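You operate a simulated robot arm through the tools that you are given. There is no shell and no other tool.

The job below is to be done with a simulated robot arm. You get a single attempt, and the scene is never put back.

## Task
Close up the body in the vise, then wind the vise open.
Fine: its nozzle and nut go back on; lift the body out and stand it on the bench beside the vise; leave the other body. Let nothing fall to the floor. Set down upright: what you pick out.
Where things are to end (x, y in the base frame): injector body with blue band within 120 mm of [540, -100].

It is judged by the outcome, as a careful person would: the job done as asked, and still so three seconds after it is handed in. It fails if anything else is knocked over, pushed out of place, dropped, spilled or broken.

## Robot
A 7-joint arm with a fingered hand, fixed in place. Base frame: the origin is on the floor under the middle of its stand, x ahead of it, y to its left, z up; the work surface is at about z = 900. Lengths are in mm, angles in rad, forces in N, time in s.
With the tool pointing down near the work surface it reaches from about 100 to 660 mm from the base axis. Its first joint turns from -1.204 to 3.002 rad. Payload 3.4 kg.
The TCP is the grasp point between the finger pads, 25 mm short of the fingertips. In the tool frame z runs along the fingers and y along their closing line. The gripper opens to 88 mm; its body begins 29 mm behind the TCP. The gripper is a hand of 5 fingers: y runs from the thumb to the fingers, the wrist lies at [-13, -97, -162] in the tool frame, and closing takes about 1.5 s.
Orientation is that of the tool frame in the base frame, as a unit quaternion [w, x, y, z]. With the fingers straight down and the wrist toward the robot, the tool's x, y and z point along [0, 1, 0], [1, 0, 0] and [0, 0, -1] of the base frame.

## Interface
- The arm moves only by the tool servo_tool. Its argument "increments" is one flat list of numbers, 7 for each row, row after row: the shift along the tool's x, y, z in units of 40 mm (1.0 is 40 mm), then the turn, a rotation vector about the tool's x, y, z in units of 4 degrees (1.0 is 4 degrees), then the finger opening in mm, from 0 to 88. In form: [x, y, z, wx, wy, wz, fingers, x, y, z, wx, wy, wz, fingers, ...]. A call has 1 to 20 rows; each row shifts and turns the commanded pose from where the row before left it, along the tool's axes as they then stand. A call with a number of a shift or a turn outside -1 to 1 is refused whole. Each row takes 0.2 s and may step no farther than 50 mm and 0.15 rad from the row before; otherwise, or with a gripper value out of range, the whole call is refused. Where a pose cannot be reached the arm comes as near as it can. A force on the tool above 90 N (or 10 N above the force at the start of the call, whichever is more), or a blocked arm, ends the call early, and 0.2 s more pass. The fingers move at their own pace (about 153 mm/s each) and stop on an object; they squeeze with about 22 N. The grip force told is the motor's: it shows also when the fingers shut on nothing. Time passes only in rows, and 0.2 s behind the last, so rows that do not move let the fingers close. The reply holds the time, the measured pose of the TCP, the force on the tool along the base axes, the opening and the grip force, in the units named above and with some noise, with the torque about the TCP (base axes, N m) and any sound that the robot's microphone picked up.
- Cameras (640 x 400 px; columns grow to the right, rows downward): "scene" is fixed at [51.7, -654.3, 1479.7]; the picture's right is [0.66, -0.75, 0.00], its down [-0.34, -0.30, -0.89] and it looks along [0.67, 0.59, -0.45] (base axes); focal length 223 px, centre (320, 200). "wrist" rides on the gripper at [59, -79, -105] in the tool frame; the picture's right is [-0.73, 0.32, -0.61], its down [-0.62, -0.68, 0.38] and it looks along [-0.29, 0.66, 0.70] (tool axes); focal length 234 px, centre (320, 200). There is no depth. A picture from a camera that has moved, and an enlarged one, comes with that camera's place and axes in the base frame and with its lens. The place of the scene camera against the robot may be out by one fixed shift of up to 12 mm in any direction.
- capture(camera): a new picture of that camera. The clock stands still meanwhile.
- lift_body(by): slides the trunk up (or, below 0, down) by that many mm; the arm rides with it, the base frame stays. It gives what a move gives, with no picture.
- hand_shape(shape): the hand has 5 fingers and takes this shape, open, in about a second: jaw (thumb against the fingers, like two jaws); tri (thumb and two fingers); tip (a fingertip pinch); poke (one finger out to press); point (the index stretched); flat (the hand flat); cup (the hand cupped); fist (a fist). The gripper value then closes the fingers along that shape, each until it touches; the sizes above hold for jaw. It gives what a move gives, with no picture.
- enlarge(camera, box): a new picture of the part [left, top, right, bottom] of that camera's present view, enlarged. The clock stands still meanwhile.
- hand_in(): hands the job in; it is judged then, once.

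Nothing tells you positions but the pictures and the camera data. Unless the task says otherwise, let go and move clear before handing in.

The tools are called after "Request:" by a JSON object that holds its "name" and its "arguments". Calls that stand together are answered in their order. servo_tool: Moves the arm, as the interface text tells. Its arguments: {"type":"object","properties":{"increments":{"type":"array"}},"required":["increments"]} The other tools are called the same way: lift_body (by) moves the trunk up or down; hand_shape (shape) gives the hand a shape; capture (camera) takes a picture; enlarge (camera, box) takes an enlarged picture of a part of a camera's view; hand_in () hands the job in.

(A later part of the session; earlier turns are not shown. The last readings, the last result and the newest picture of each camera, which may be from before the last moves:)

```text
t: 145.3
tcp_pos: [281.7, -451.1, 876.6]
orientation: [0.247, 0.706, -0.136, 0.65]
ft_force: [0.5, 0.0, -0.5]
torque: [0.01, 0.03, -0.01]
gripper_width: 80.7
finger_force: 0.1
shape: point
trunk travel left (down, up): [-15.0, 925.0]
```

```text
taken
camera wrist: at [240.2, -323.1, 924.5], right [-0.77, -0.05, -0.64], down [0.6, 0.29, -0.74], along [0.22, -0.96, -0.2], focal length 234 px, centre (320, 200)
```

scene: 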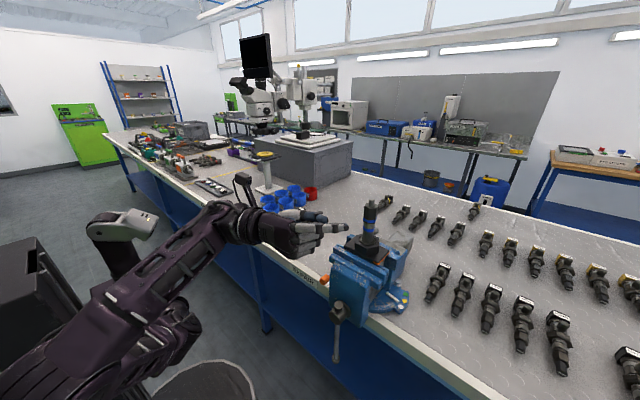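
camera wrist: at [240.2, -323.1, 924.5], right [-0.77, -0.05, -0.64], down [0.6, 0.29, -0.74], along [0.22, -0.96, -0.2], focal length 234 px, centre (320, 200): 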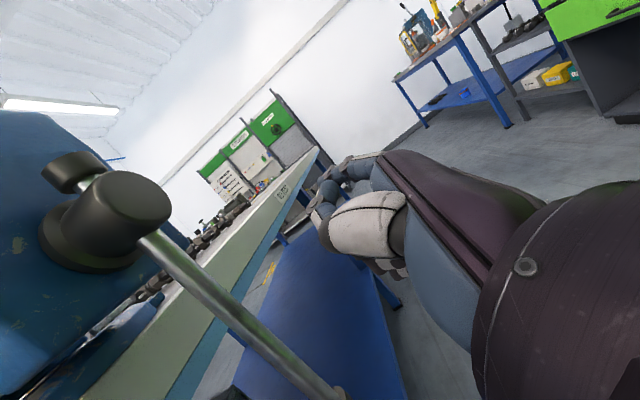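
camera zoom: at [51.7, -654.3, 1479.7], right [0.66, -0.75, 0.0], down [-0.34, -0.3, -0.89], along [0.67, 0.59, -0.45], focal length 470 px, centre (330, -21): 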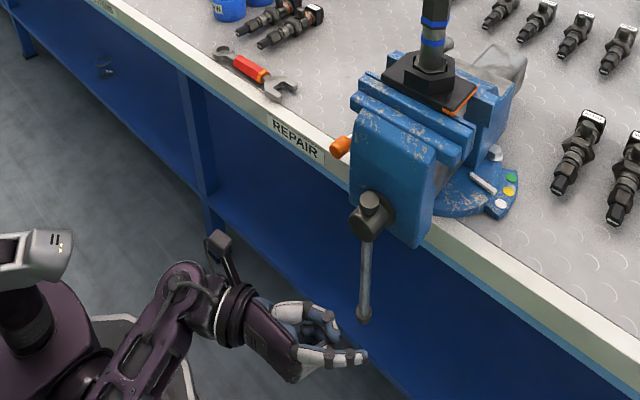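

I now have a clear view of hub and bar: the bar hangs from (357, -440, 965) to about z = 781. First move the finger to the left (+y) of the bar and a bit lower, staying in front of it.

Request:
{"name": "servo_tool", "arguments": {"increments": [-0.22, -0.613, -0.338, 0, 0, 0, 80, -0.22, -0.613, -0.338, 0, 0, 0, 80, -0.22, -0.613, -0.338, 0, 0, 0, 80]}}

Request:
{"name": "enlarge", "arguments": {"camera": "scene", "box": [200, 210, 430, 400]}}

Request:
{"name": "capture", "arguments": {"camera": "wrist"}}

```text
t: 146.1
tcp_pos: [284.4, -450.3, 853.4]
orientation: [0.246, 0.705, -0.134, 0.651]
ft_force: [0.8, -1.0, 0.1]
torque: [0.01, 0.01, -0.01]
gripper_width: 80.7
finger_force: 0.1
shape: point
out of reach, approached as far as the arm can: row 1, 2, 3
trunk travel left (down, up): [-15.0, 925.0]
```

```text
2.11 times, centred on (315, 305) of scene
camera zoom: at [51.7, -654.3, 1479.7], right [0.66, -0.75, 0.0], down [-0.34, -0.3, -0.89], along [0.67, 0.59, -0.45], focal length 470 px, centre (330, -21)
```

zoom: 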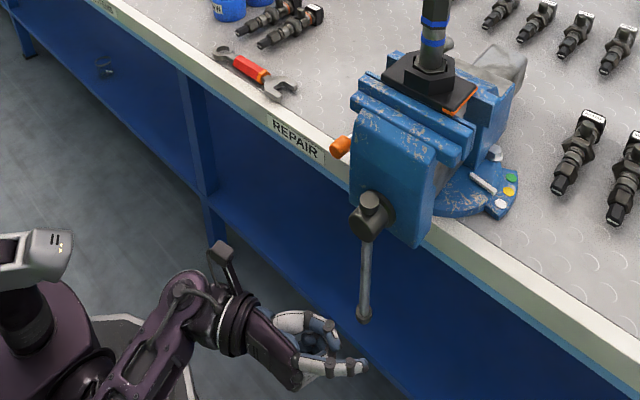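

```text
taken
camera wrist: at [241.2, -322.6, 902.4], right [-0.77, -0.05, -0.64], down [0.6, 0.29, -0.74], along [0.23, -0.95, -0.2], focal length 234 px, centre (320, 200)
```

wrist: 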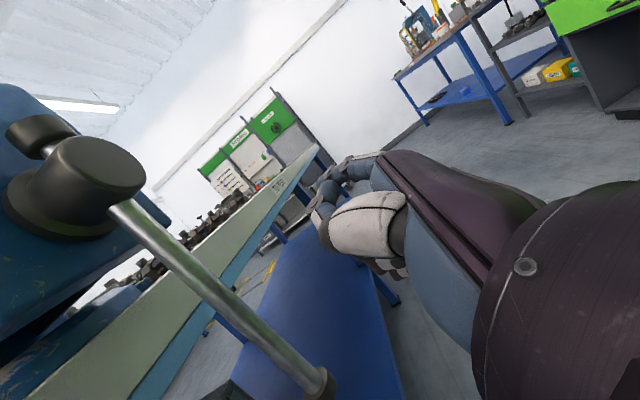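

From this pose the arm cannot get to the left of the bar. I'll go back up, undo the roll, and instead approach with the hand flat, slanting forward and down in front of the hub.

Request:
{"name": "lift_body", "arguments": {"by": 400}}

Request:
{"name": "servo_tool", "arguments": {"increments": [0, 0, 0, 0, 0, -1, 80, 0, 0, 0, 0, 0, -1, 80, 0, 0, 0, 0, 0, -1, 80, 0, 0, 0, 0, 0, -1, 80, 0, 0, 0, 0, 0, -1, 80, 0, 0, 0, 0, 0, -1, 80, 0, 0, 0, 0, 0, -1, 80, 0, 0, 0, 0, 0, -1, 80, 0, 0, 0, 0, 0, -1, 80, 0, 0, 0, 0, 0, -1, 80, 0, 0, 0, 0, 0, -1, 80, 0, 0, 0, 0, 0, -1, 80, 0, 0, 0, 0, 0, -1, 80, 0, 0, 0, 0, 0, -1, 80, 0, 0, 0, 0, 0, -1, 80, 0, 0, 0, 0, 0, -1, 80, 0, 0, 0, 0, 0, -1, 80, 0, 0, 0, 0, 0, -1, 80, 0, 0, 0, 0, 0, -1, 80, 0, 0, 0, 0, 0, -1, 80]}}

Request:
{"name": "capture", "arguments": {"camera": "scene"}}

```text
t: 149.9
tcp_pos: [284.7, -451.4, 1254.0]
orientation: [0.245, 0.706, -0.134, 0.65]
ft_force: [0.0, -0.2, -0.8]
torque: [0.02, -0.01, 0.03]
gripper_width: 80.6
finger_force: 0.1
shape: point
trunk travel left (down, up): [-415.0, 525.0]
```

```text
t: 154.1
tcp_pos: [283.5, -450.1, 1255.4]
orientation: [0.607, 0.627, 0.351, 0.34]
ft_force: [0.5, 0.1, 0.6]
torque: [-0.01, -0.03, -0.02]
gripper_width: 80.5
finger_force: 0.1
shape: point
trunk travel left (down, up): [-415.0, 525.0]
```

```text
taken
```

scene: 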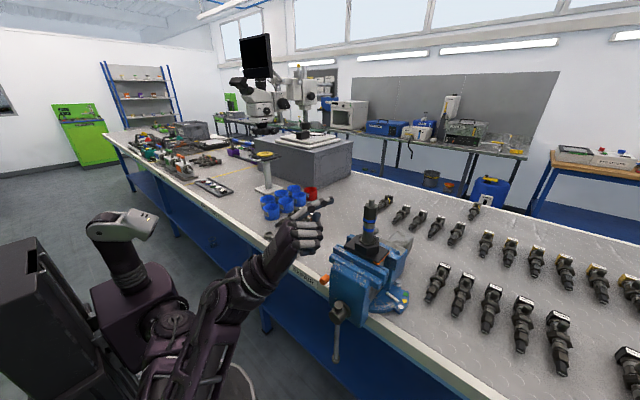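

Request:
{"name": "servo_tool", "arguments": {"increments": [0, 0, 0, 1, 0, 0, 80, 0, 0, 0, 1, 0, 0, 80, 0, 0, 0, 1, 0, 0, 80, 0, 0, 0, 1, 0, 0, 80, 0, 0, 0, 1, 0, 0, 80, 0, 0, 0, 1, 0, 0, 80, 0, 0, 0, 1, 0, 0, 80, 0, 0, 0, 1, 0, 0, 80, 0, 0, 0, 1, 0, 0, 80, 0, 0, 0, 1, 0, 0, 80]}}

Request:
{"name": "hand_shape", "arguments": {"shape": "flat"}}

Request:
{"name": "enlarge", "arguments": {"camera": "scene", "box": [200, 150, 430, 360]}}

Request:
{"name": "capture", "arguments": {"camera": "wrist"}}

```text
t: 156.3
tcp_pos: [282.5, -451.0, 1255.1]
orientation: [0.354, 0.797, 0.448, 0.2]
ft_force: [-0.7, 0.2, -0.2]
torque: [-0.03, 0.0, 0.01]
gripper_width: 80.6
finger_force: 0.1
shape: point
trunk travel left (down, up): [-415.0, 525.0]
```

```text
t: 157.2
tcp_pos: [283.6, -450.9, 1255.9]
orientation: [0.355, 0.797, 0.447, 0.2]
ft_force: [-0.3, -0.2, -0.1]
torque: [-0.02, -0.03, -0.01]
gripper_width: 80.8
finger_force: 0.2
shape: flat
trunk travel left (down, up): [-415.0, 525.0]
```

```text
1.90 times, centred on (315, 255) of scene
camera zoom: at [51.7, -654.3, 1479.7], right [0.66, -0.75, 0.0], down [-0.34, -0.3, -0.89], along [0.67, 0.59, -0.45], focal length 425 px, centre (330, 95)
```

zoom: 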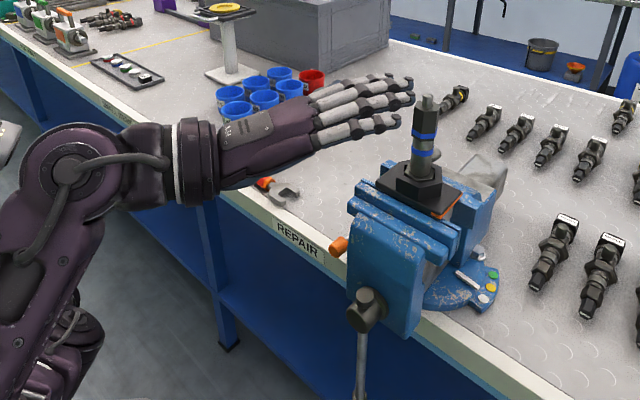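

```text
taken
camera wrist: at [202.5, -333.5, 1266.2], right [-0.58, -0.5, 0.64], down [-0.47, -0.44, -0.76], along [0.67, -0.75, 0.02], focal length 234 px, centre (320, 200)
```

wrist: 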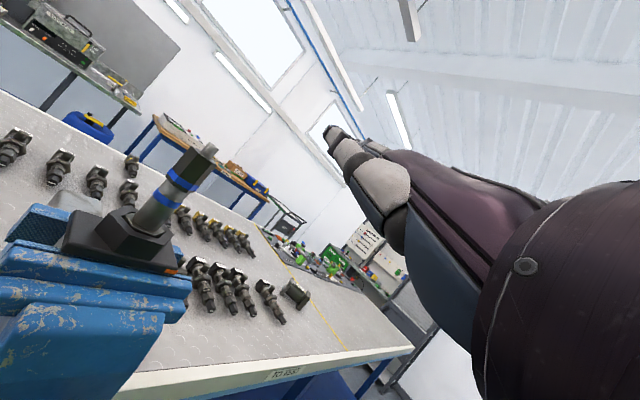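

The flat hand makes a straight blade that stays in front of the hub. Move it to the left of the bar and turn it to point more directly forward.

Request:
{"name": "servo_tool", "arguments": {"increments": [0.645, -0.186, -0.205, 0, 0.7, -0.7, 80, 0.645, -0.186, -0.205, 0, 0.7, -0.7, 80, 0.645, -0.186, -0.205, 0, 0.7, -0.7, 80, 0.645, -0.186, -0.205, 0, 0.7, -0.7, 80]}}

Request:
{"name": "capture", "arguments": {"camera": "scene"}}

```text
t: 158.2
tcp_pos: [288.0, -338.6, 1253.6]
orientation: [0.329, 0.726, 0.554, 0.241]
ft_force: [-0.6, 0.0, 0.0]
torque: [-0.02, -0.01, 0.01]
gripper_width: 80.5
finger_force: 0.0
shape: flat
trunk travel left (down, up): [-415.0, 525.0]
```

```text
taken
```

scene: 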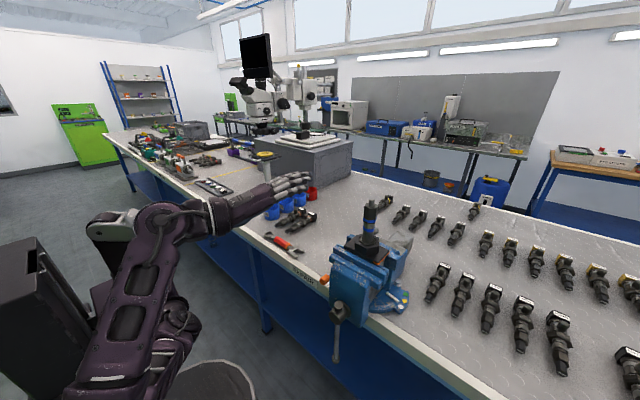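

Request:
{"name": "lift_body", "arguments": {"by": -400}}

Request:
{"name": "enlarge", "arguments": {"camera": "scene", "box": [200, 210, 430, 400]}}

Request:
{"name": "capture", "arguments": {"camera": "wrist"}}

```text
t: 162.0
tcp_pos: [288.3, -340.3, 853.9]
orientation: [0.328, 0.725, 0.555, 0.242]
ft_force: [-0.2, 0.3, -0.4]
torque: [0.0, -0.01, 0.02]
gripper_width: 80.8
finger_force: 0.1
shape: flat
trunk travel left (down, up): [-15.0, 925.0]
```

```text
2.11 times, centred on (315, 305) of scene
camera zoom: at [51.7, -654.3, 1479.7], right [0.66, -0.75, 0.0], down [-0.34, -0.3, -0.89], along [0.67, 0.59, -0.45], focal length 470 px, centre (330, -21)
```

zoom: 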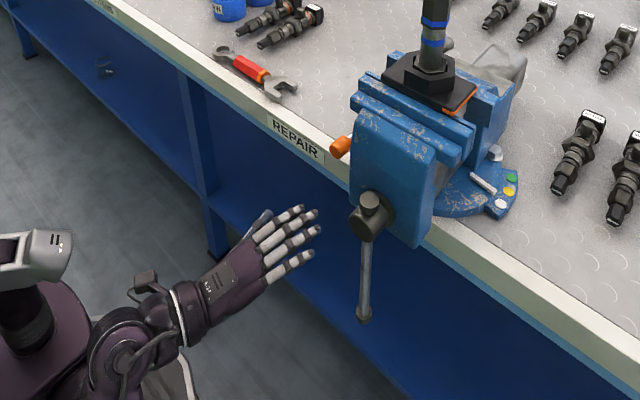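

```text
taken
camera wrist: at [178.1, -249.1, 865.2], right [-0.42, -0.63, 0.66], down [-0.34, -0.56, -0.75], along [0.84, -0.54, 0.03], focal length 234 px, centre (320, 200)
```

wrist: 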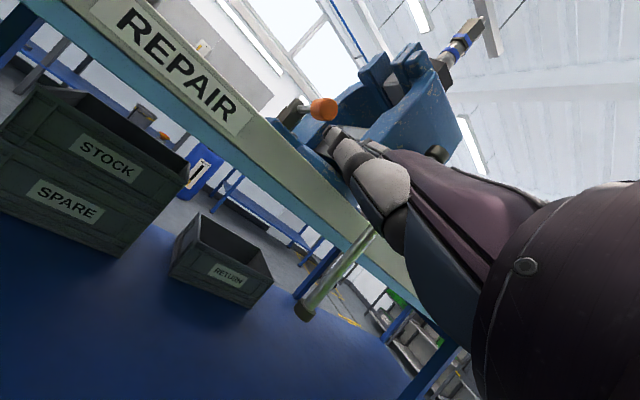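

The blade is left of the bar with its edge about 45 mm away. Move it down and forward so the little finger reaches past the bar.

Request:
{"name": "servo_tool", "arguments": {"increments": [0.142, -0.018, 0.663, 0, 0, 0, 80, 0.142, -0.018, 0.663, 0, 0, 0, 80, 0.142, -0.018, 0.663, 0, 0, 0, 80]}}

Request:
{"name": "enlarge", "arguments": {"camera": "scene", "box": [240, 230, 420, 390]}}

Request:
{"name": "capture", "arguments": {"camera": "wrist"}}

```text
t: 162.8
tcp_pos: [348.2, -341.2, 799.8]
orientation: [0.328, 0.725, 0.555, 0.242]
ft_force: [-0.6, 1.1, 0.9]
torque: [-0.02, 0.02, -0.01]
gripper_width: 80.5
finger_force: 0.1
shape: flat
trunk travel left (down, up): [-15.0, 925.0]
```

```text
2.50 times, centred on (330, 310) of scene
camera zoom: at [51.7, -654.3, 1479.7], right [0.66, -0.75, 0.0], down [-0.34, -0.3, -0.89], along [0.67, 0.59, -0.45], focal length 558 px, centre (295, -75)
```

zoom: 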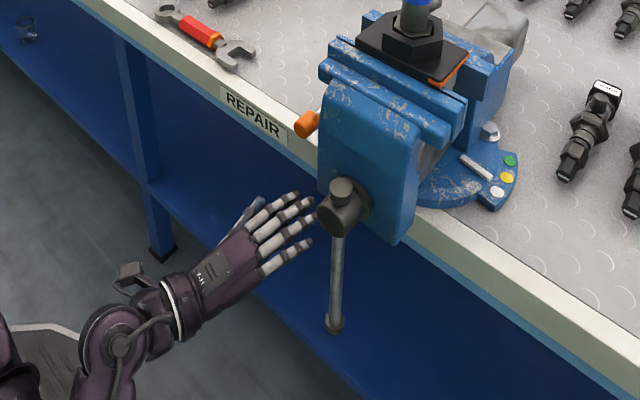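

```text
taken
camera wrist: at [238.3, -249.2, 810.0], right [-0.42, -0.63, 0.66], down [-0.33, -0.56, -0.75], along [0.84, -0.54, 0.03], focal length 234 px, centre (320, 200)
```

wrist: 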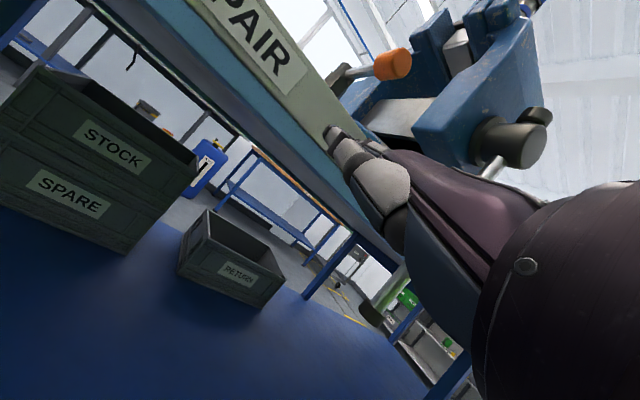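

The little finger reaches past the bar, about 30 mm to its left. Push gently toward −y until it meets the bar.

Request:
{"name": "servo_tool", "arguments": {"increments": [-0.361, 0.064, 0.079, 0, 0, 0, 80, -0.361, 0.064, 0.079, 0, 0, 0, 80, -0.12, 0.021, 0.026, 0, 0, 0, 80, -0.12, 0.021, 0.026, 0, 0, 0, 80]}}

Request:
{"name": "enlarge", "arguments": {"camera": "scene", "box": [260, 240, 400, 380]}}

```text
t: 163.8
tcp_pos: [348.6, -380.0, 800.0]
orientation: [0.328, 0.726, 0.555, 0.241]
ft_force: [-0.2, 1.1, 0.2]
torque: [-0.08, 0.02, 0.0]
gripper_width: 80.9
finger_force: 0.0
shape: flat
trunk travel left (down, up): [-15.0, 925.0]
```

```text
2.86 times, centred on (330, 310) of scene
camera zoom: at [51.7, -654.3, 1479.7], right [0.66, -0.75, 0.0], down [-0.34, -0.3, -0.89], along [0.67, 0.59, -0.45], focal length 638 px, centre (291, -114)
```

zoom: 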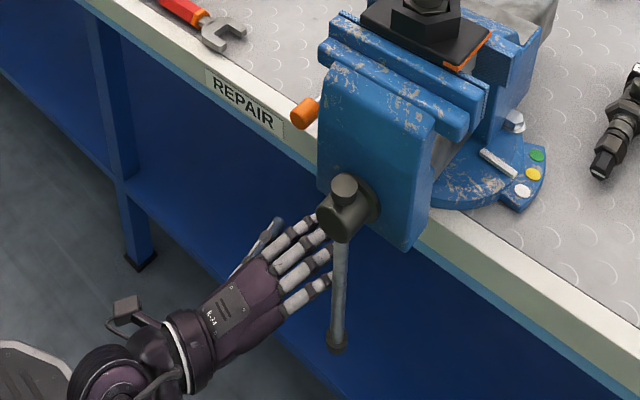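

Request:
{"name": "servo_tool", "arguments": {"increments": [-0.363, 0.068, 0.076, 0, 0, 0, 80, -0.357, 0.108, 0.038, 0, 0, 0, 80, -0.351, 0.144, 0.003, 0, 0, 0, 80]}}

Request:
{"name": "enlarge", "arguments": {"camera": "scene", "box": [260, 240, 400, 380]}}

```text
t: 164.6
tcp_pos: [347.4, -424.3, 808.1]
orientation: [0.328, 0.726, 0.554, 0.241]
ft_force: [0.3, 1.4, -0.5]
torque: [0.0, -0.04, 0.02]
gripper_width: 80.5
finger_force: 0.1
shape: flat
trunk travel left (down, up): [-15.0, 925.0]
```

```text
2.86 times, centred on (330, 310) of scene
camera zoom: at [51.7, -654.3, 1479.7], right [0.66, -0.75, 0.0], down [-0.34, -0.3, -0.89], along [0.67, 0.59, -0.45], focal length 638 px, centre (291, -114)
```

zoom: 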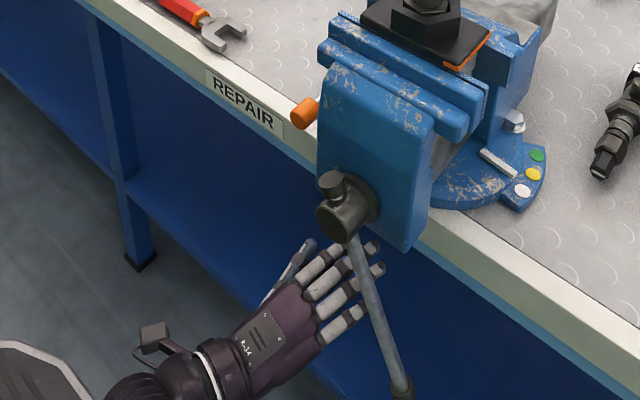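

The bar turns easily (about 1–2 N), its lower end swinging to the right. Continue along the arc.

Request:
{"name": "servo_tool", "arguments": {"increments": [-0.33, 0.177, -0.035, 0, 0, 0, 80, -0.309, 0.207, -0.07, 0, 0, 0, 80, -0.276, 0.2325, -0.106, 0, 0, 0, 80, -0.243, 0.254, -0.138, 0, 0, 0, 80]}}

Request:
{"name": "enlarge", "arguments": {"camera": "scene", "box": [260, 220, 420, 380]}}

```text
t: 165.6
tcp_pos: [348.5, -472.3, 842.7]
orientation: [0.327, 0.726, 0.555, 0.242]
ft_force: [-1.7, 2.2, -2.4]
torque: [-0.02, -0.01, -0.02]
gripper_width: 80.5
finger_force: 0.0
shape: flat
trunk travel left (down, up): [-15.0, 925.0]
```

```text
2.50 times, centred on (340, 300) of scene
camera zoom: at [51.7, -654.3, 1479.7], right [0.66, -0.75, 0.0], down [-0.34, -0.3, -0.89], along [0.67, 0.59, -0.45], focal length 558 px, centre (270, -50)
```

zoom: 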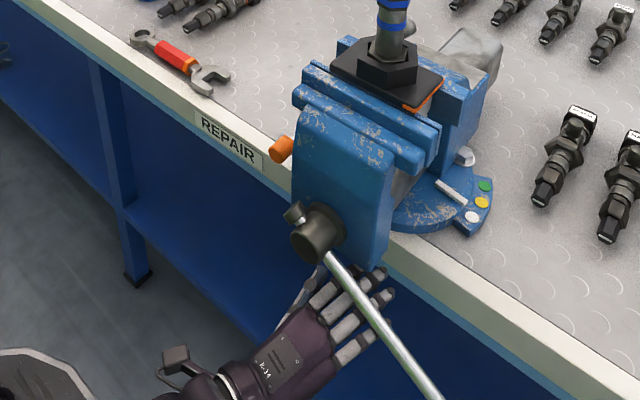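

The bar is at about 60° now. Before rising past the vise's underside I'll draw the fingers back a little and slide outward along the bar.

Request:
{"name": "servo_tool", "arguments": {"increments": [-0.497, -0.315, 0.035, 0, 0, 0, 80, -0.497, -0.315, 0.035, 0, 0, 0, 80]}}

Request:
{"name": "enlarge", "arguments": {"camera": "scene", "box": [260, 220, 420, 380]}}

```text
t: 166.2
tcp_pos: [322.0, -506.8, 821.7]
orientation: [0.328, 0.726, 0.555, 0.241]
ft_force: [-0.6, 0.5, -1.0]
torque: [-0.01, 0.04, 0.02]
gripper_width: 80.5
finger_force: 0.1
shape: flat
trunk travel left (down, up): [-15.0, 925.0]
```

```text
2.50 times, centred on (340, 300) of scene
camera zoom: at [51.7, -654.3, 1479.7], right [0.66, -0.75, 0.0], down [-0.34, -0.3, -0.89], along [0.67, 0.59, -0.45], focal length 558 px, centre (270, -50)
```

zoom: 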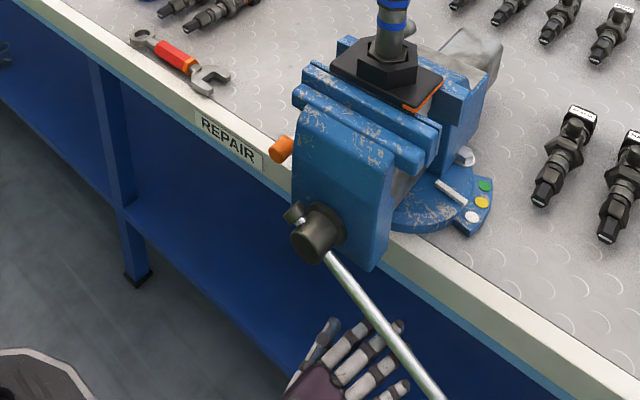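

Request:
{"name": "servo_tool", "arguments": {"increments": [-0.26, 0.374, -0.24, 0, 0, 0, 80, -0.2, 0.388, -0.275, 0, 0, 0, 80, -0.135, 0.395, -0.306, 0, 0, 0, 80]}}

Request:
{"name": "enlarge", "arguments": {"camera": "scene", "box": [260, 220, 420, 380]}}

```text
t: 167.0
tcp_pos: [323.0, -530.1, 878.5]
orientation: [0.328, 0.726, 0.554, 0.241]
ft_force: [-0.3, 0.9, -2.3]
torque: [0.0, 0.04, 0.03]
gripper_width: 80.4
finger_force: 0.0
shape: flat
trunk travel left (down, up): [-15.0, 925.0]
```

```text
2.50 times, centred on (340, 300) of scene
camera zoom: at [51.7, -654.3, 1479.7], right [0.66, -0.75, 0.0], down [-0.34, -0.3, -0.89], along [0.67, 0.59, -0.45], focal length 558 px, centre (270, -50)
```

zoom: 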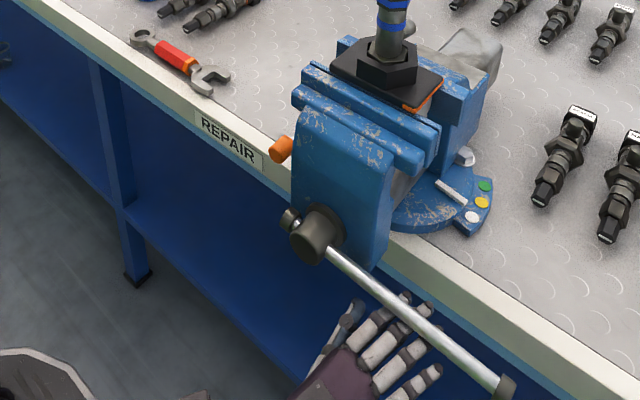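

Request:
{"name": "servo_tool", "arguments": {"increments": [-0.068, 0.39, -0.327, 0, 0, 0, 80, 0.002, 0.382, -0.346, 0, 0, 0, 80]}}

Request:
{"name": "enlarge", "arguments": {"camera": "scene", "box": [260, 220, 420, 380]}}

```text
t: 167.6
tcp_pos: [324.7, -534.4, 920.1]
orientation: [0.327, 0.726, 0.554, 0.241]
ft_force: [0.7, -0.3, -1.7]
torque: [-0.01, 0.06, 0.0]
gripper_width: 80.7
finger_force: 0.1
shape: flat
trunk travel left (down, up): [-15.0, 925.0]
```

```text
2.50 times, centred on (340, 300) of scene
camera zoom: at [51.7, -654.3, 1479.7], right [0.66, -0.75, 0.0], down [-0.34, -0.3, -0.89], along [0.67, 0.59, -0.45], focal length 558 px, centre (270, -50)
```

zoom: 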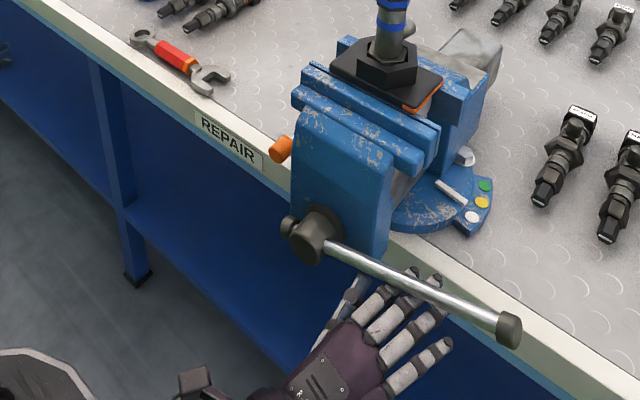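

The bar is about horizontal. Continue lifting it from below, drawing back slightly to stay clear of the vise front.

Request:
{"name": "servo_tool", "arguments": {"increments": [-0.088, 0.204, -0.431, 0, 0, 0, 80, 0.042, 0.317, -0.303, 0, 0, 0, 80, 0.114, 0.294, -0.309, 0, 0, 0, 80]}}

Request:
{"name": "enlarge", "arguments": {"camera": "scene", "box": [260, 200, 420, 360]}}

```text
t: 168.4
tcp_pos: [317.7, -521.9, 961.2]
orientation: [0.328, 0.726, 0.554, 0.241]
ft_force: [-5.2, -2.0, -3.0]
torque: [0.03, -0.14, 0.12]
gripper_width: 80.6
finger_force: 0.1
shape: flat
out of reach, approached as far as the arm can: row 3
trunk travel left (down, up): [-15.0, 925.0]
```

```text
2.50 times, centred on (340, 280) of scene
camera zoom: at [51.7, -654.3, 1479.7], right [0.66, -0.75, 0.0], down [-0.34, -0.3, -0.89], along [0.67, 0.59, -0.45], focal length 558 px, centre (270, 0)
```

zoom: 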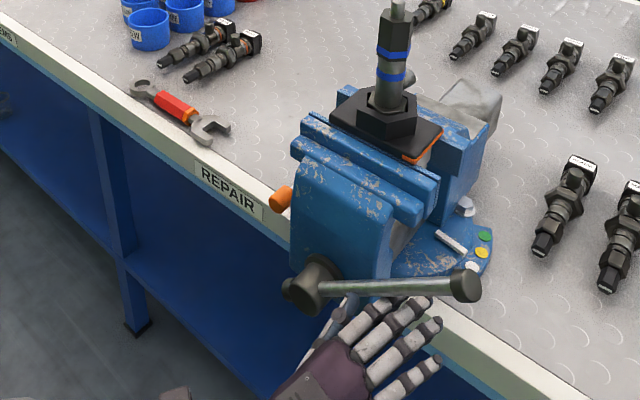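

Near the arm's limit here; raising the trunk gives the same upward push. Alternate small trunk lifts and leftward moves.

Request:
{"name": "lift_body", "arguments": {"by": 25}}

Request:
{"name": "enlarge", "arguments": {"camera": "scene", "box": [260, 200, 420, 360]}}

```text
t: 169.1
tcp_pos: [318.2, -521.1, 984.7]
orientation: [0.328, 0.726, 0.555, 0.241]
ft_force: [-0.3, 0.0, -2.0]
torque: [0.06, 0.01, 0.0]
gripper_width: 80.6
finger_force: 0.1
shape: flat
trunk travel left (down, up): [-40.0, 900.0]
```

```text
2.50 times, centred on (340, 280) of scene
camera zoom: at [51.7, -654.3, 1479.7], right [0.66, -0.75, 0.0], down [-0.34, -0.3, -0.89], along [0.67, 0.59, -0.45], focal length 558 px, centre (270, 0)
```

zoom: 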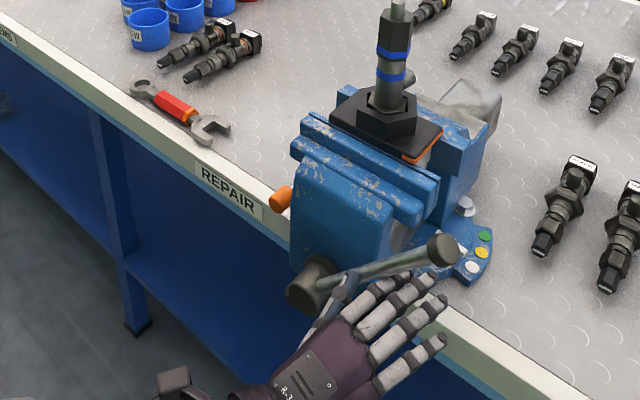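

Request:
{"name": "servo_tool", "arguments": {"increments": [0.284, 0.135, -0.23, 0, 0, 0, 80, 0.284, 0.135, -0.23, 0, 0, 0, 80]}}

Request:
{"name": "enlarge", "arguments": {"camera": "scene", "box": [260, 200, 420, 360]}}

Request:
{"name": "capture", "arguments": {"camera": "wrist"}}

```text
t: 169.7
tcp_pos: [318.8, -496.0, 1001.8]
orientation: [0.327, 0.726, 0.555, 0.241]
ft_force: [-0.7, -1.7, -1.2]
torque: [0.07, 0.01, -0.06]
gripper_width: 80.6
finger_force: 0.1
shape: flat
out of reach, approached as far as the arm can: row 2
trunk travel left (down, up): [-40.0, 900.0]
```

```text
2.50 times, centred on (340, 280) of scene
camera zoom: at [51.7, -654.3, 1479.7], right [0.66, -0.75, 0.0], down [-0.34, -0.3, -0.89], along [0.67, 0.59, -0.45], focal length 558 px, centre (270, 0)
```

zoom: 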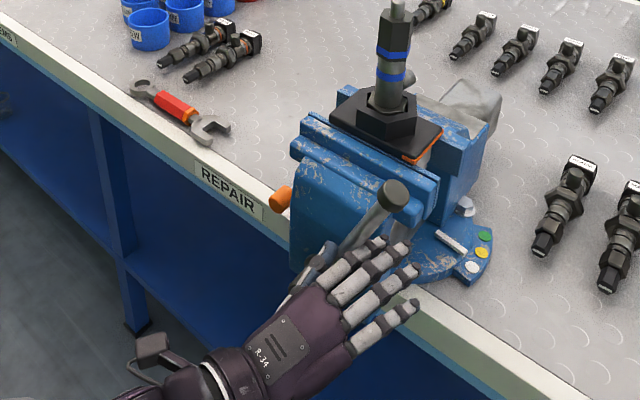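

```text
taken
camera wrist: at [208.7, -404.5, 1012.7], right [-0.42, -0.63, 0.66], down [-0.33, -0.56, -0.75], along [0.84, -0.54, 0.03], focal length 234 px, centre (320, 200)
```

wrist: 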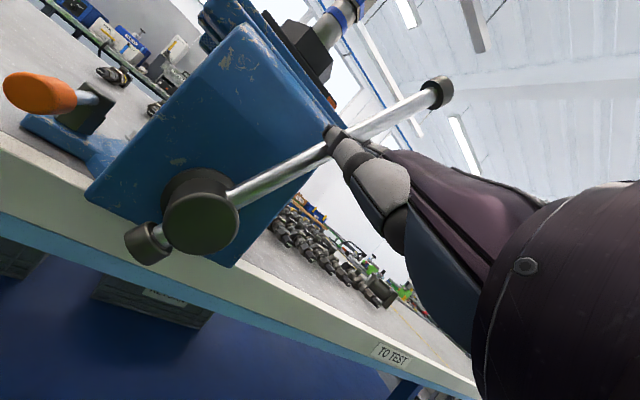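

Now at roughly 150°, with a very clear wrist view of hub and bar. Continue up and over to the left.

Request:
{"name": "lift_body", "arguments": {"by": 30}}

Request:
{"name": "servo_tool", "arguments": {"increments": [0.36, -0.064, -0.08, 0, 0, 0, 80, 0.36, -0.064, -0.08, 0, 0, 0, 80]}}

Request:
{"name": "capture", "arguments": {"camera": "wrist"}}

Request:
{"name": "enlarge", "arguments": {"camera": "scene", "box": [260, 180, 420, 340]}}

```text
t: 170.5
tcp_pos: [318.2, -494.8, 1032.4]
orientation: [0.327, 0.726, 0.555, 0.241]
ft_force: [-0.8, -0.2, -0.3]
torque: [0.04, -0.02, -0.02]
gripper_width: 80.7
finger_force: 0.1
shape: flat
trunk travel left (down, up): [-70.0, 870.0]
```

```text
t: 171.1
tcp_pos: [318.2, -465.8, 1031.4]
orientation: [0.328, 0.726, 0.554, 0.241]
ft_force: [-0.4, -1.1, -0.8]
torque: [0.06, -0.01, -0.05]
gripper_width: 80.6
finger_force: 0.0
shape: flat
trunk travel left (down, up): [-70.0, 870.0]
```

```text
taken
camera wrist: at [208.7, -374.3, 1042.6], right [-0.42, -0.63, 0.66], down [-0.34, -0.56, -0.75], along [0.84, -0.54, 0.03], focal length 234 px, centre (320, 200)
```

wrist: 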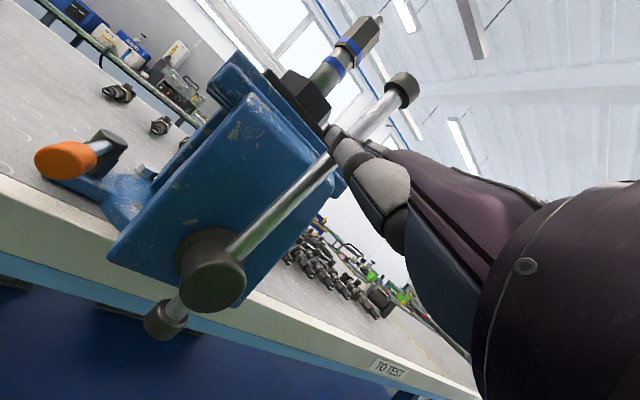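

```text
2.50 times, centred on (340, 260) of scene
camera zoom: at [51.7, -654.3, 1479.7], right [0.66, -0.75, 0.0], down [-0.34, -0.3, -0.89], along [0.67, 0.59, -0.45], focal length 558 px, centre (270, 50)
```

zoom: 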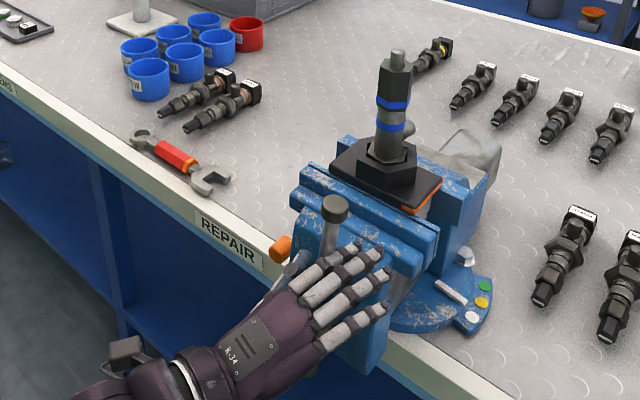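

Request:
{"name": "servo_tool", "arguments": {"increments": [0.408, 0.002, -0.156, 0, 0, 0, 80, 0.423, -0.056, -0.11, 0, 0, 0, 80, 0.422, -0.112, -0.059, 0, 0, 0, 80, 0.411, -0.166, -0.007, 0, 0, 0, 80]}}

Request:
{"name": "capture", "arguments": {"camera": "wrist"}}

Request:
{"name": "enlarge", "arguments": {"camera": "scene", "box": [260, 180, 420, 340]}}

```text
t: 172.1
tcp_pos: [318.2, -396.7, 1029.7]
orientation: [0.327, 0.726, 0.555, 0.241]
ft_force: [-0.9, -0.9, 0.6]
torque: [0.07, -0.02, -0.03]
gripper_width: 80.2
finger_force: 0.0
shape: flat
trunk travel left (down, up): [-70.0, 870.0]
```

```text
taken
camera wrist: at [208.7, -304.8, 1040.5], right [-0.42, -0.63, 0.66], down [-0.33, -0.56, -0.75], along [0.84, -0.54, 0.03], focal length 234 px, centre (320, 200)
```

wrist: 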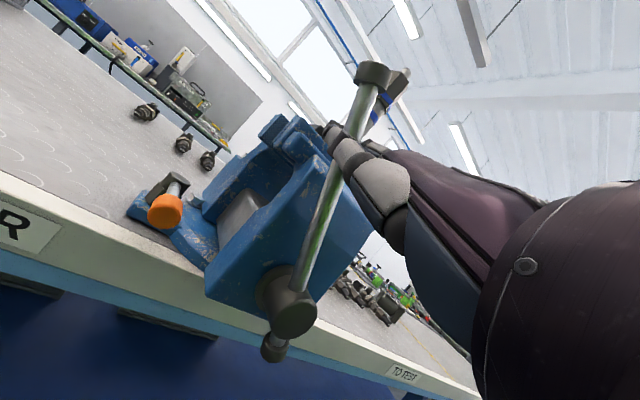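

```text
2.50 times, centred on (340, 260) of scene
camera zoom: at [51.7, -654.3, 1479.7], right [0.66, -0.75, 0.0], down [-0.34, -0.3, -0.89], along [0.67, 0.59, -0.45], focal length 558 px, centre (270, 50)
```

zoom: 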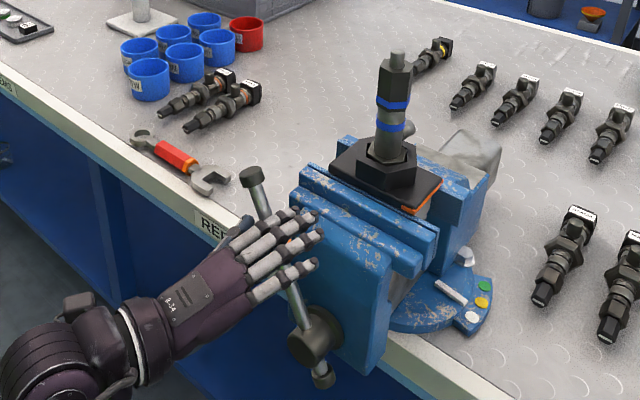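

Request:
{"name": "enlarge", "arguments": {"camera": "scene", "box": [360, 215, 440, 275]}}

Request:
{"name": "servo_tool", "arguments": {"increments": [0.38, -0.215, 0.048, 0, 0, 0, 80, 0.34, -0.254, 0.1, 0, 0, 0, 80, 0.294, -0.29, 0.15, 0, 0, 0, 80, 0.24, -0.315, 0.194, 0, 0, 0, 80]}}

Request:
{"name": "capture", "arguments": {"camera": "wrist"}}

Request:
{"name": "enlarge", "arguments": {"camera": "scene", "box": [260, 180, 420, 340]}}

```text
6.67 times, centred on (400, 245) of scene
camera zoom: at [51.7, -654.3, 1479.7], right [0.66, -0.75, 0.0], down [-0.34, -0.3, -0.89], along [0.67, 0.59, -0.45], focal length 1489 px, centre (-213, -100)
```

zoom: 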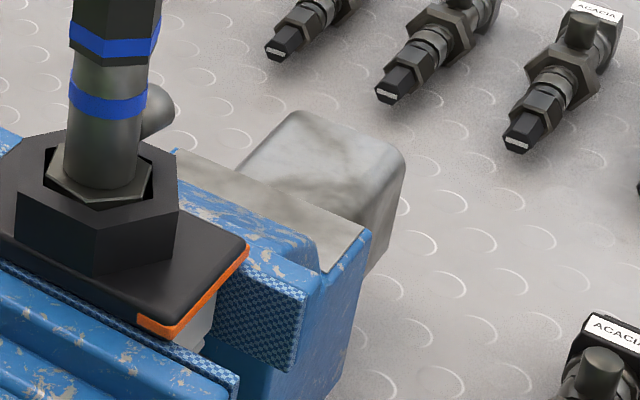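

```text
t: 173.1
tcp_pos: [318.9, -344.6, 983.7]
orientation: [0.328, 0.726, 0.554, 0.241]
ft_force: [-0.4, -0.6, 0.6]
torque: [0.01, -0.07, -0.01]
gripper_width: 0.0
finger_force: 0.1
shape: flat
trunk travel left (down, up): [-70.0, 870.0]
```

```text
taken
camera wrist: at [208.2, -253.4, 995.1], right [-0.42, -0.63, 0.66], down [-0.34, -0.56, -0.75], along [0.84, -0.54, 0.03], focal length 234 px, centre (320, 200)
```

wrist: 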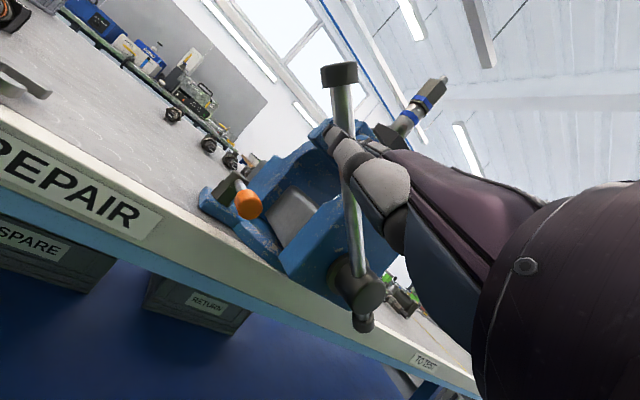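

```text
2.50 times, centred on (340, 260) of scene
camera zoom: at [51.7, -654.3, 1479.7], right [0.66, -0.75, 0.0], down [-0.34, -0.3, -0.89], along [0.67, 0.59, -0.45], focal length 558 px, centre (270, 50)
```

zoom: 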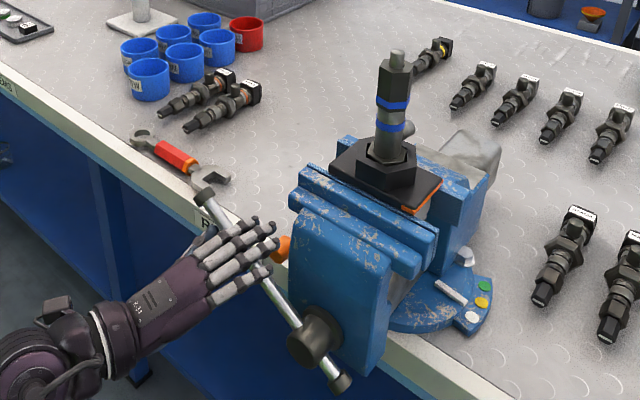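

About 240° now. Keep pushing the bar down on the left side.

Request:
{"name": "servo_tool", "arguments": {"increments": [0.175, -0.33, 0.232, 0, 0, 0, 80, 0.105, -0.338, 0.266, 0, 0, 0, 80, 0.033, -0.333, 0.288, 0, 0, 0, 80, -0.042, -0.317, 0.303, 0, 0, 0, 80]}}

Request:
{"name": "capture", "arguments": {"camera": "wrist"}}

Request:
{"name": "enlarge", "arguments": {"camera": "scene", "box": [240, 200, 420, 380]}}

```text
t: 174.1
tcp_pos: [318.4, -334.4, 917.3]
orientation: [0.329, 0.725, 0.555, 0.243]
ft_force: [-3.3, -0.3, 2.1]
torque: [-0.25, -0.28, 0.15]
gripper_width: 0.0
finger_force: 0.0
shape: flat
trunk travel left (down, up): [-70.0, 870.0]
```

```text
taken
camera wrist: at [207.0, -243.1, 926.9], right [-0.42, -0.63, 0.66], down [-0.33, -0.57, -0.75], along [0.84, -0.54, 0.03], focal length 234 px, centre (320, 200)
```

wrist: 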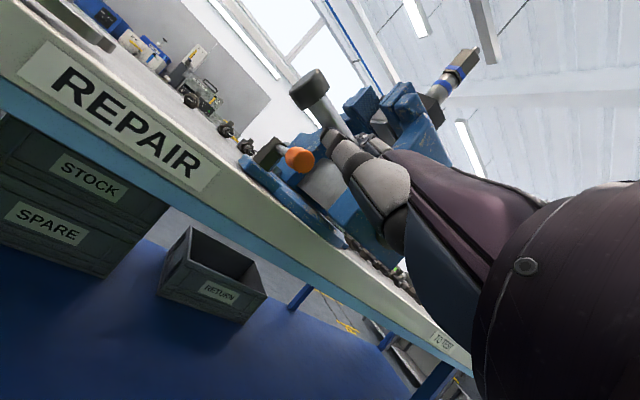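

```text
2.22 times, centred on (330, 290) of scene
camera zoom: at [51.7, -654.3, 1479.7], right [0.66, -0.75, 0.0], down [-0.34, -0.3, -0.89], along [0.67, 0.59, -0.45], focal length 496 px, centre (298, 0)
```

zoom: 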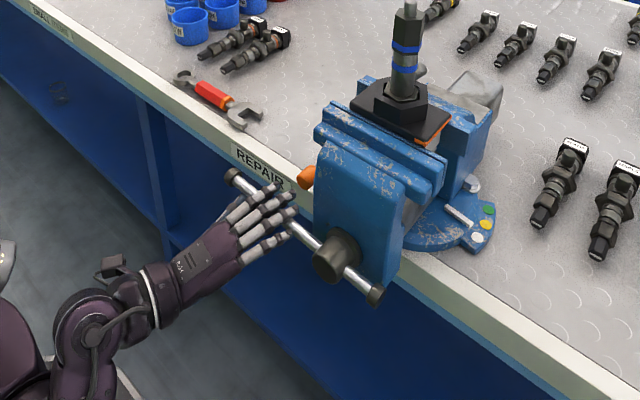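

The bar (it slides in the hub a little) is now pointing left. Keep pushing it downward, shifting outward for leverage.

Request:
{"name": "servo_tool", "arguments": {"increments": [0.246, -0.303, 0.181, 0, 0, 0, 80, 0.246, -0.303, 0.181, 0, 0, 0, 80, 0.15, -0.323, 0.236, 0, 0, 0, 80]}}

Request:
{"name": "capture", "arguments": {"camera": "wrist"}}

Request:
{"name": "enlarge", "arguments": {"camera": "scene", "box": [240, 200, 420, 380]}}

```text
t: 174.9
tcp_pos: [315.6, -308.3, 874.6]
orientation: [0.33, 0.725, 0.553, 0.242]
ft_force: [-10.8, -2.1, 6.5]
torque: [-0.9, -0.7, 0.52]
gripper_width: 0.1
finger_force: 0.1
shape: flat
trunk travel left (down, up): [-70.0, 870.0]
```

```text
taken
camera wrist: at [204.9, -217.1, 884.0], right [-0.42, -0.63, 0.65], down [-0.33, -0.57, -0.76], along [0.84, -0.54, 0.03], focal length 234 px, centre (320, 200)
```

wrist: 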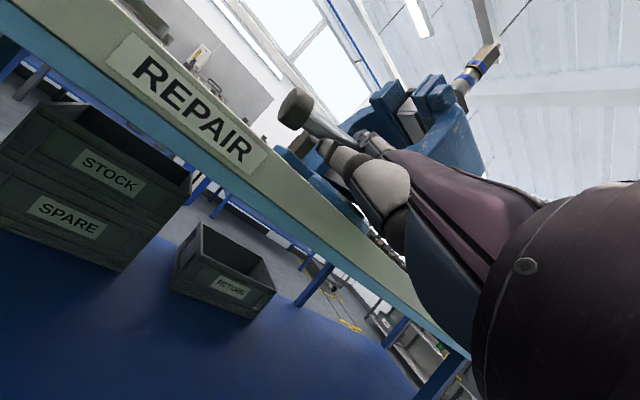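

```text
2.22 times, centred on (330, 290) of scene
camera zoom: at [51.7, -654.3, 1479.7], right [0.66, -0.75, 0.0], down [-0.34, -0.3, -0.89], along [0.67, 0.59, -0.45], focal length 496 px, centre (298, 0)
```

zoom: 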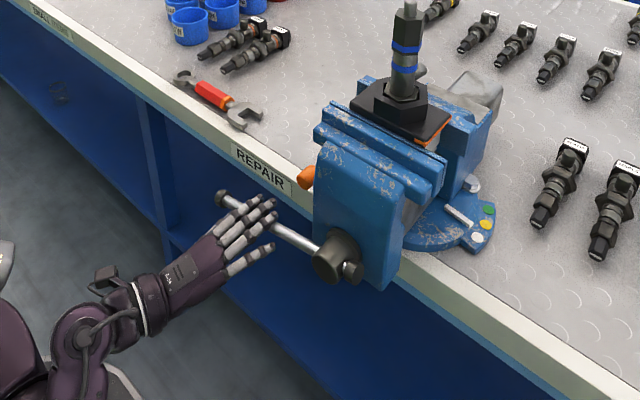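

Request:
{"name": "enlarge", "arguments": {"camera": "wrist", "box": [260, 80, 420, 240]}}

Request:
{"name": "enlarge", "arguments": {"camera": "scene", "box": [300, 260, 380, 330]}}

```text
2.50 times, centred on (340, 160) of wrist
camera zoom: at [204.9, -217.1, 884.0], right [-0.42, -0.63, 0.65], down [-0.33, -0.57, -0.76], along [0.84, -0.54, 0.03], focal length 585 px, centre (270, 300)
```

zoom: 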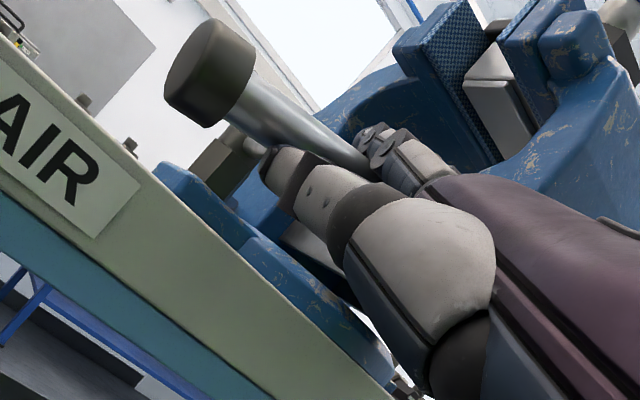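

```text
5.71 times, centred on (340, 295) of scene
camera zoom: at [51.7, -654.3, 1479.7], right [0.66, -0.75, 0.0], down [-0.34, -0.3, -0.89], along [0.67, 0.59, -0.45], focal length 1276 px, centre (206, -343)
```

zoom: 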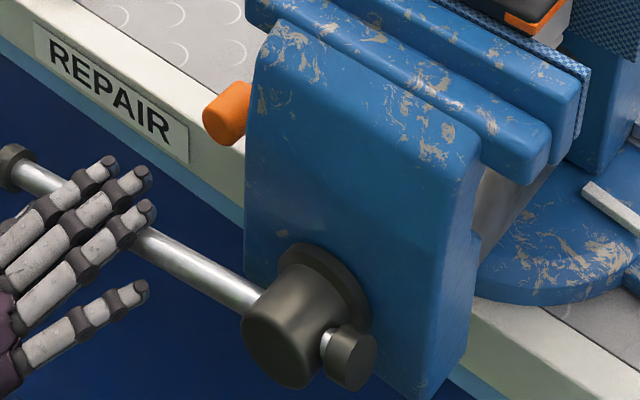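

Request:
{"name": "servo_tool", "arguments": {"increments": [0.0, 0.186, -0.167, 0, 0, 0, 80, 0, 0, 0, 0, 0, 0, 80]}}

Request:
{"name": "enlarge", "arguments": {"camera": "scene", "box": [320, 200, 420, 262]}}

Request:
{"name": "enlarge", "arguments": {"camera": "scene", "box": [280, 250, 440, 370]}}

```text
t: 175.5
tcp_pos: [315.5, -307.0, 884.0]
orientation: [0.329, 0.725, 0.554, 0.242]
ft_force: [-15.4, 1.5, 3.5]
torque: [-0.79, -0.92, 0.35]
gripper_width: 0.0
finger_force: 0.0
shape: flat
trunk travel left (down, up): [-70.0, 870.0]
```

```text
6.40 times, centred on (370, 231) of scene
camera zoom: at [51.7, -654.3, 1479.7], right [0.66, -0.75, 0.0], down [-0.34, -0.3, -0.89], along [0.67, 0.59, -0.45], focal length 1429 px, centre (0, 2)
```

zoom: 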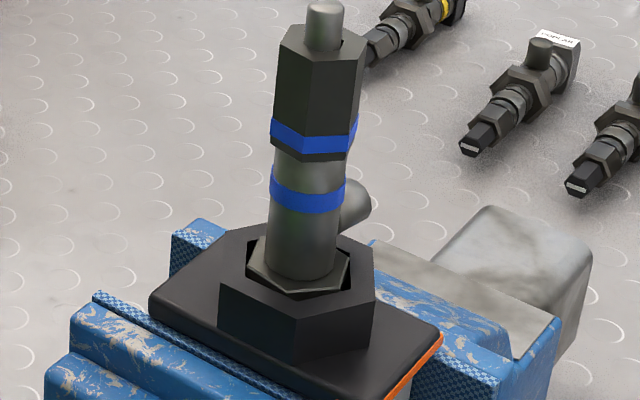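

```text
3.33 times, centred on (360, 310) of scene
camera zoom: at [51.7, -654.3, 1479.7], right [0.66, -0.75, 0.0], down [-0.34, -0.3, -0.89], along [0.67, 0.59, -0.45], focal length 744 px, centre (187, -167)
```

zoom: 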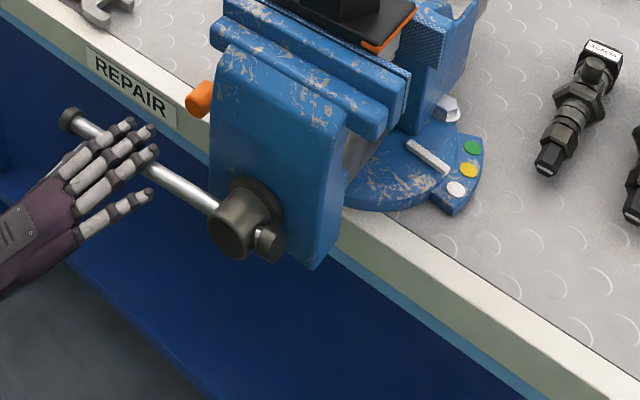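

The front jaw has visibly moved out by roughly 8 mm while the holder and body stayed put, and the screw carried the bar toward the robot, into my hand. I'll draw the hand straight back off the bar.

Request:
{"name": "servo_tool", "arguments": {"increments": [-0.101, -0.242, -0.268, 0, 0, 0, 80, 0, 0, 0, 0, 0, 0, 80]}}

Request:
{"name": "enlarge", "arguments": {"camera": "wrist", "box": [240, 60, 420, 240]}}

Request:
{"name": "enlarge", "arguments": {"camera": "scene", "box": [280, 250, 380, 330]}}

```text
t: 176.1
tcp_pos: [304.5, -308.3, 881.0]
orientation: [0.327, 0.726, 0.555, 0.242]
ft_force: [0.2, 0.9, 0.5]
torque: [0.02, 0.01, -0.03]
gripper_width: 0.1
finger_force: 0.1
shape: flat
trunk travel left (down, up): [-70.0, 870.0]
```

```text
2.22 times, centred on (330, 150) of wrist
camera zoom: at [193.7, -217.7, 892.9], right [-0.42, -0.63, 0.66], down [-0.34, -0.56, -0.75], along [0.84, -0.54, 0.03], focal length 520 px, centre (298, 311)
```

zoom: 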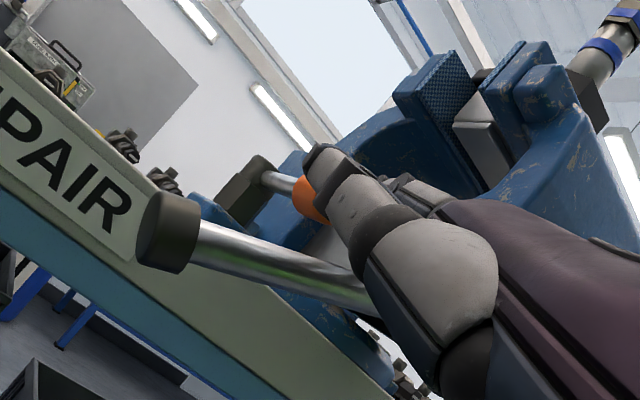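

```text
5.00 times, centred on (330, 290) of scene
camera zoom: at [51.7, -654.3, 1479.7], right [0.66, -0.75, 0.0], down [-0.34, -0.3, -0.89], along [0.67, 0.59, -0.45], focal length 1117 px, centre (270, -250)
```

zoom: 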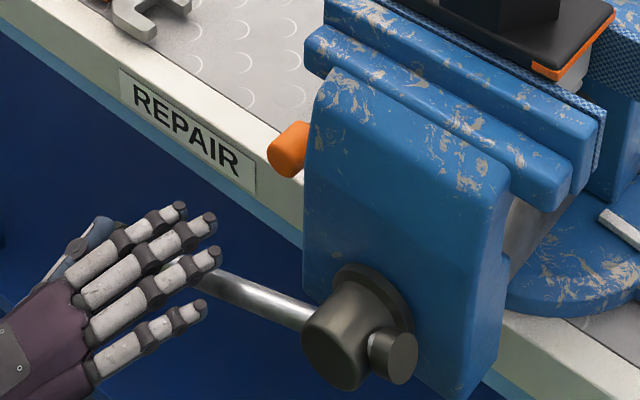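

Free again; the bar now points left and a little down under the hand. I'll wind a bit further by pressing it down with the fingertips from this drawn-back position.

Request:
{"name": "servo_tool", "arguments": {"increments": [0.046, -0.255, 0.213, 0, 0, 0, 80, 0.046, -0.255, 0.213, 0, 0, 0, 80, 0.046, -0.255, 0.213, 0, 0, 0, 80]}}

Request:
{"name": "enlarge", "arguments": {"camera": "wrist", "box": [200, 60, 420, 260]}}

Request:
{"name": "enlarge", "arguments": {"camera": "scene", "box": [260, 250, 400, 360]}}

```text
t: 176.9
tcp_pos: [303.4, -303.8, 842.3]
orientation: [0.328, 0.726, 0.554, 0.24]
ft_force: [0.1, 0.4, 0.7]
torque: [-0.05, -0.02, 0.01]
gripper_width: 0.1
finger_force: 0.0
shape: flat
trunk travel left (down, up): [-70.0, 870.0]
```

```text
2.00 times, centred on (310, 160) of wrist
camera zoom: at [193.1, -212.3, 853.2], right [-0.42, -0.63, 0.66], down [-0.34, -0.56, -0.75], along [0.84, -0.54, 0.03], focal length 468 px, centre (340, 280)
```

zoom: 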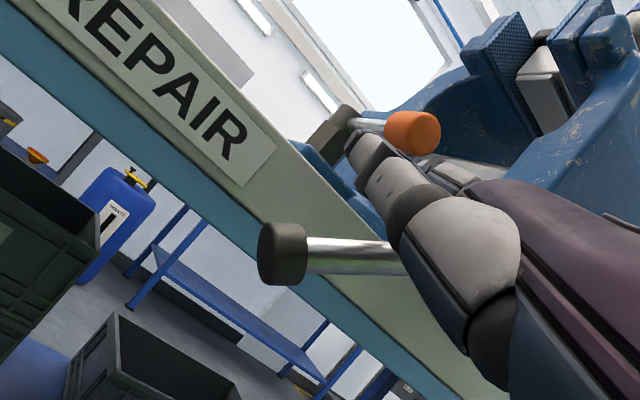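

```text
3.64 times, centred on (330, 305) of scene
camera zoom: at [51.7, -654.3, 1479.7], right [0.66, -0.75, 0.0], down [-0.34, -0.3, -0.89], along [0.67, 0.59, -0.45], focal length 812 px, centre (284, -182)
```

zoom: 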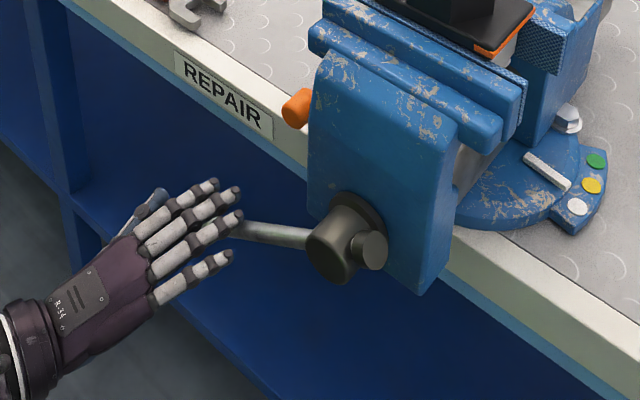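

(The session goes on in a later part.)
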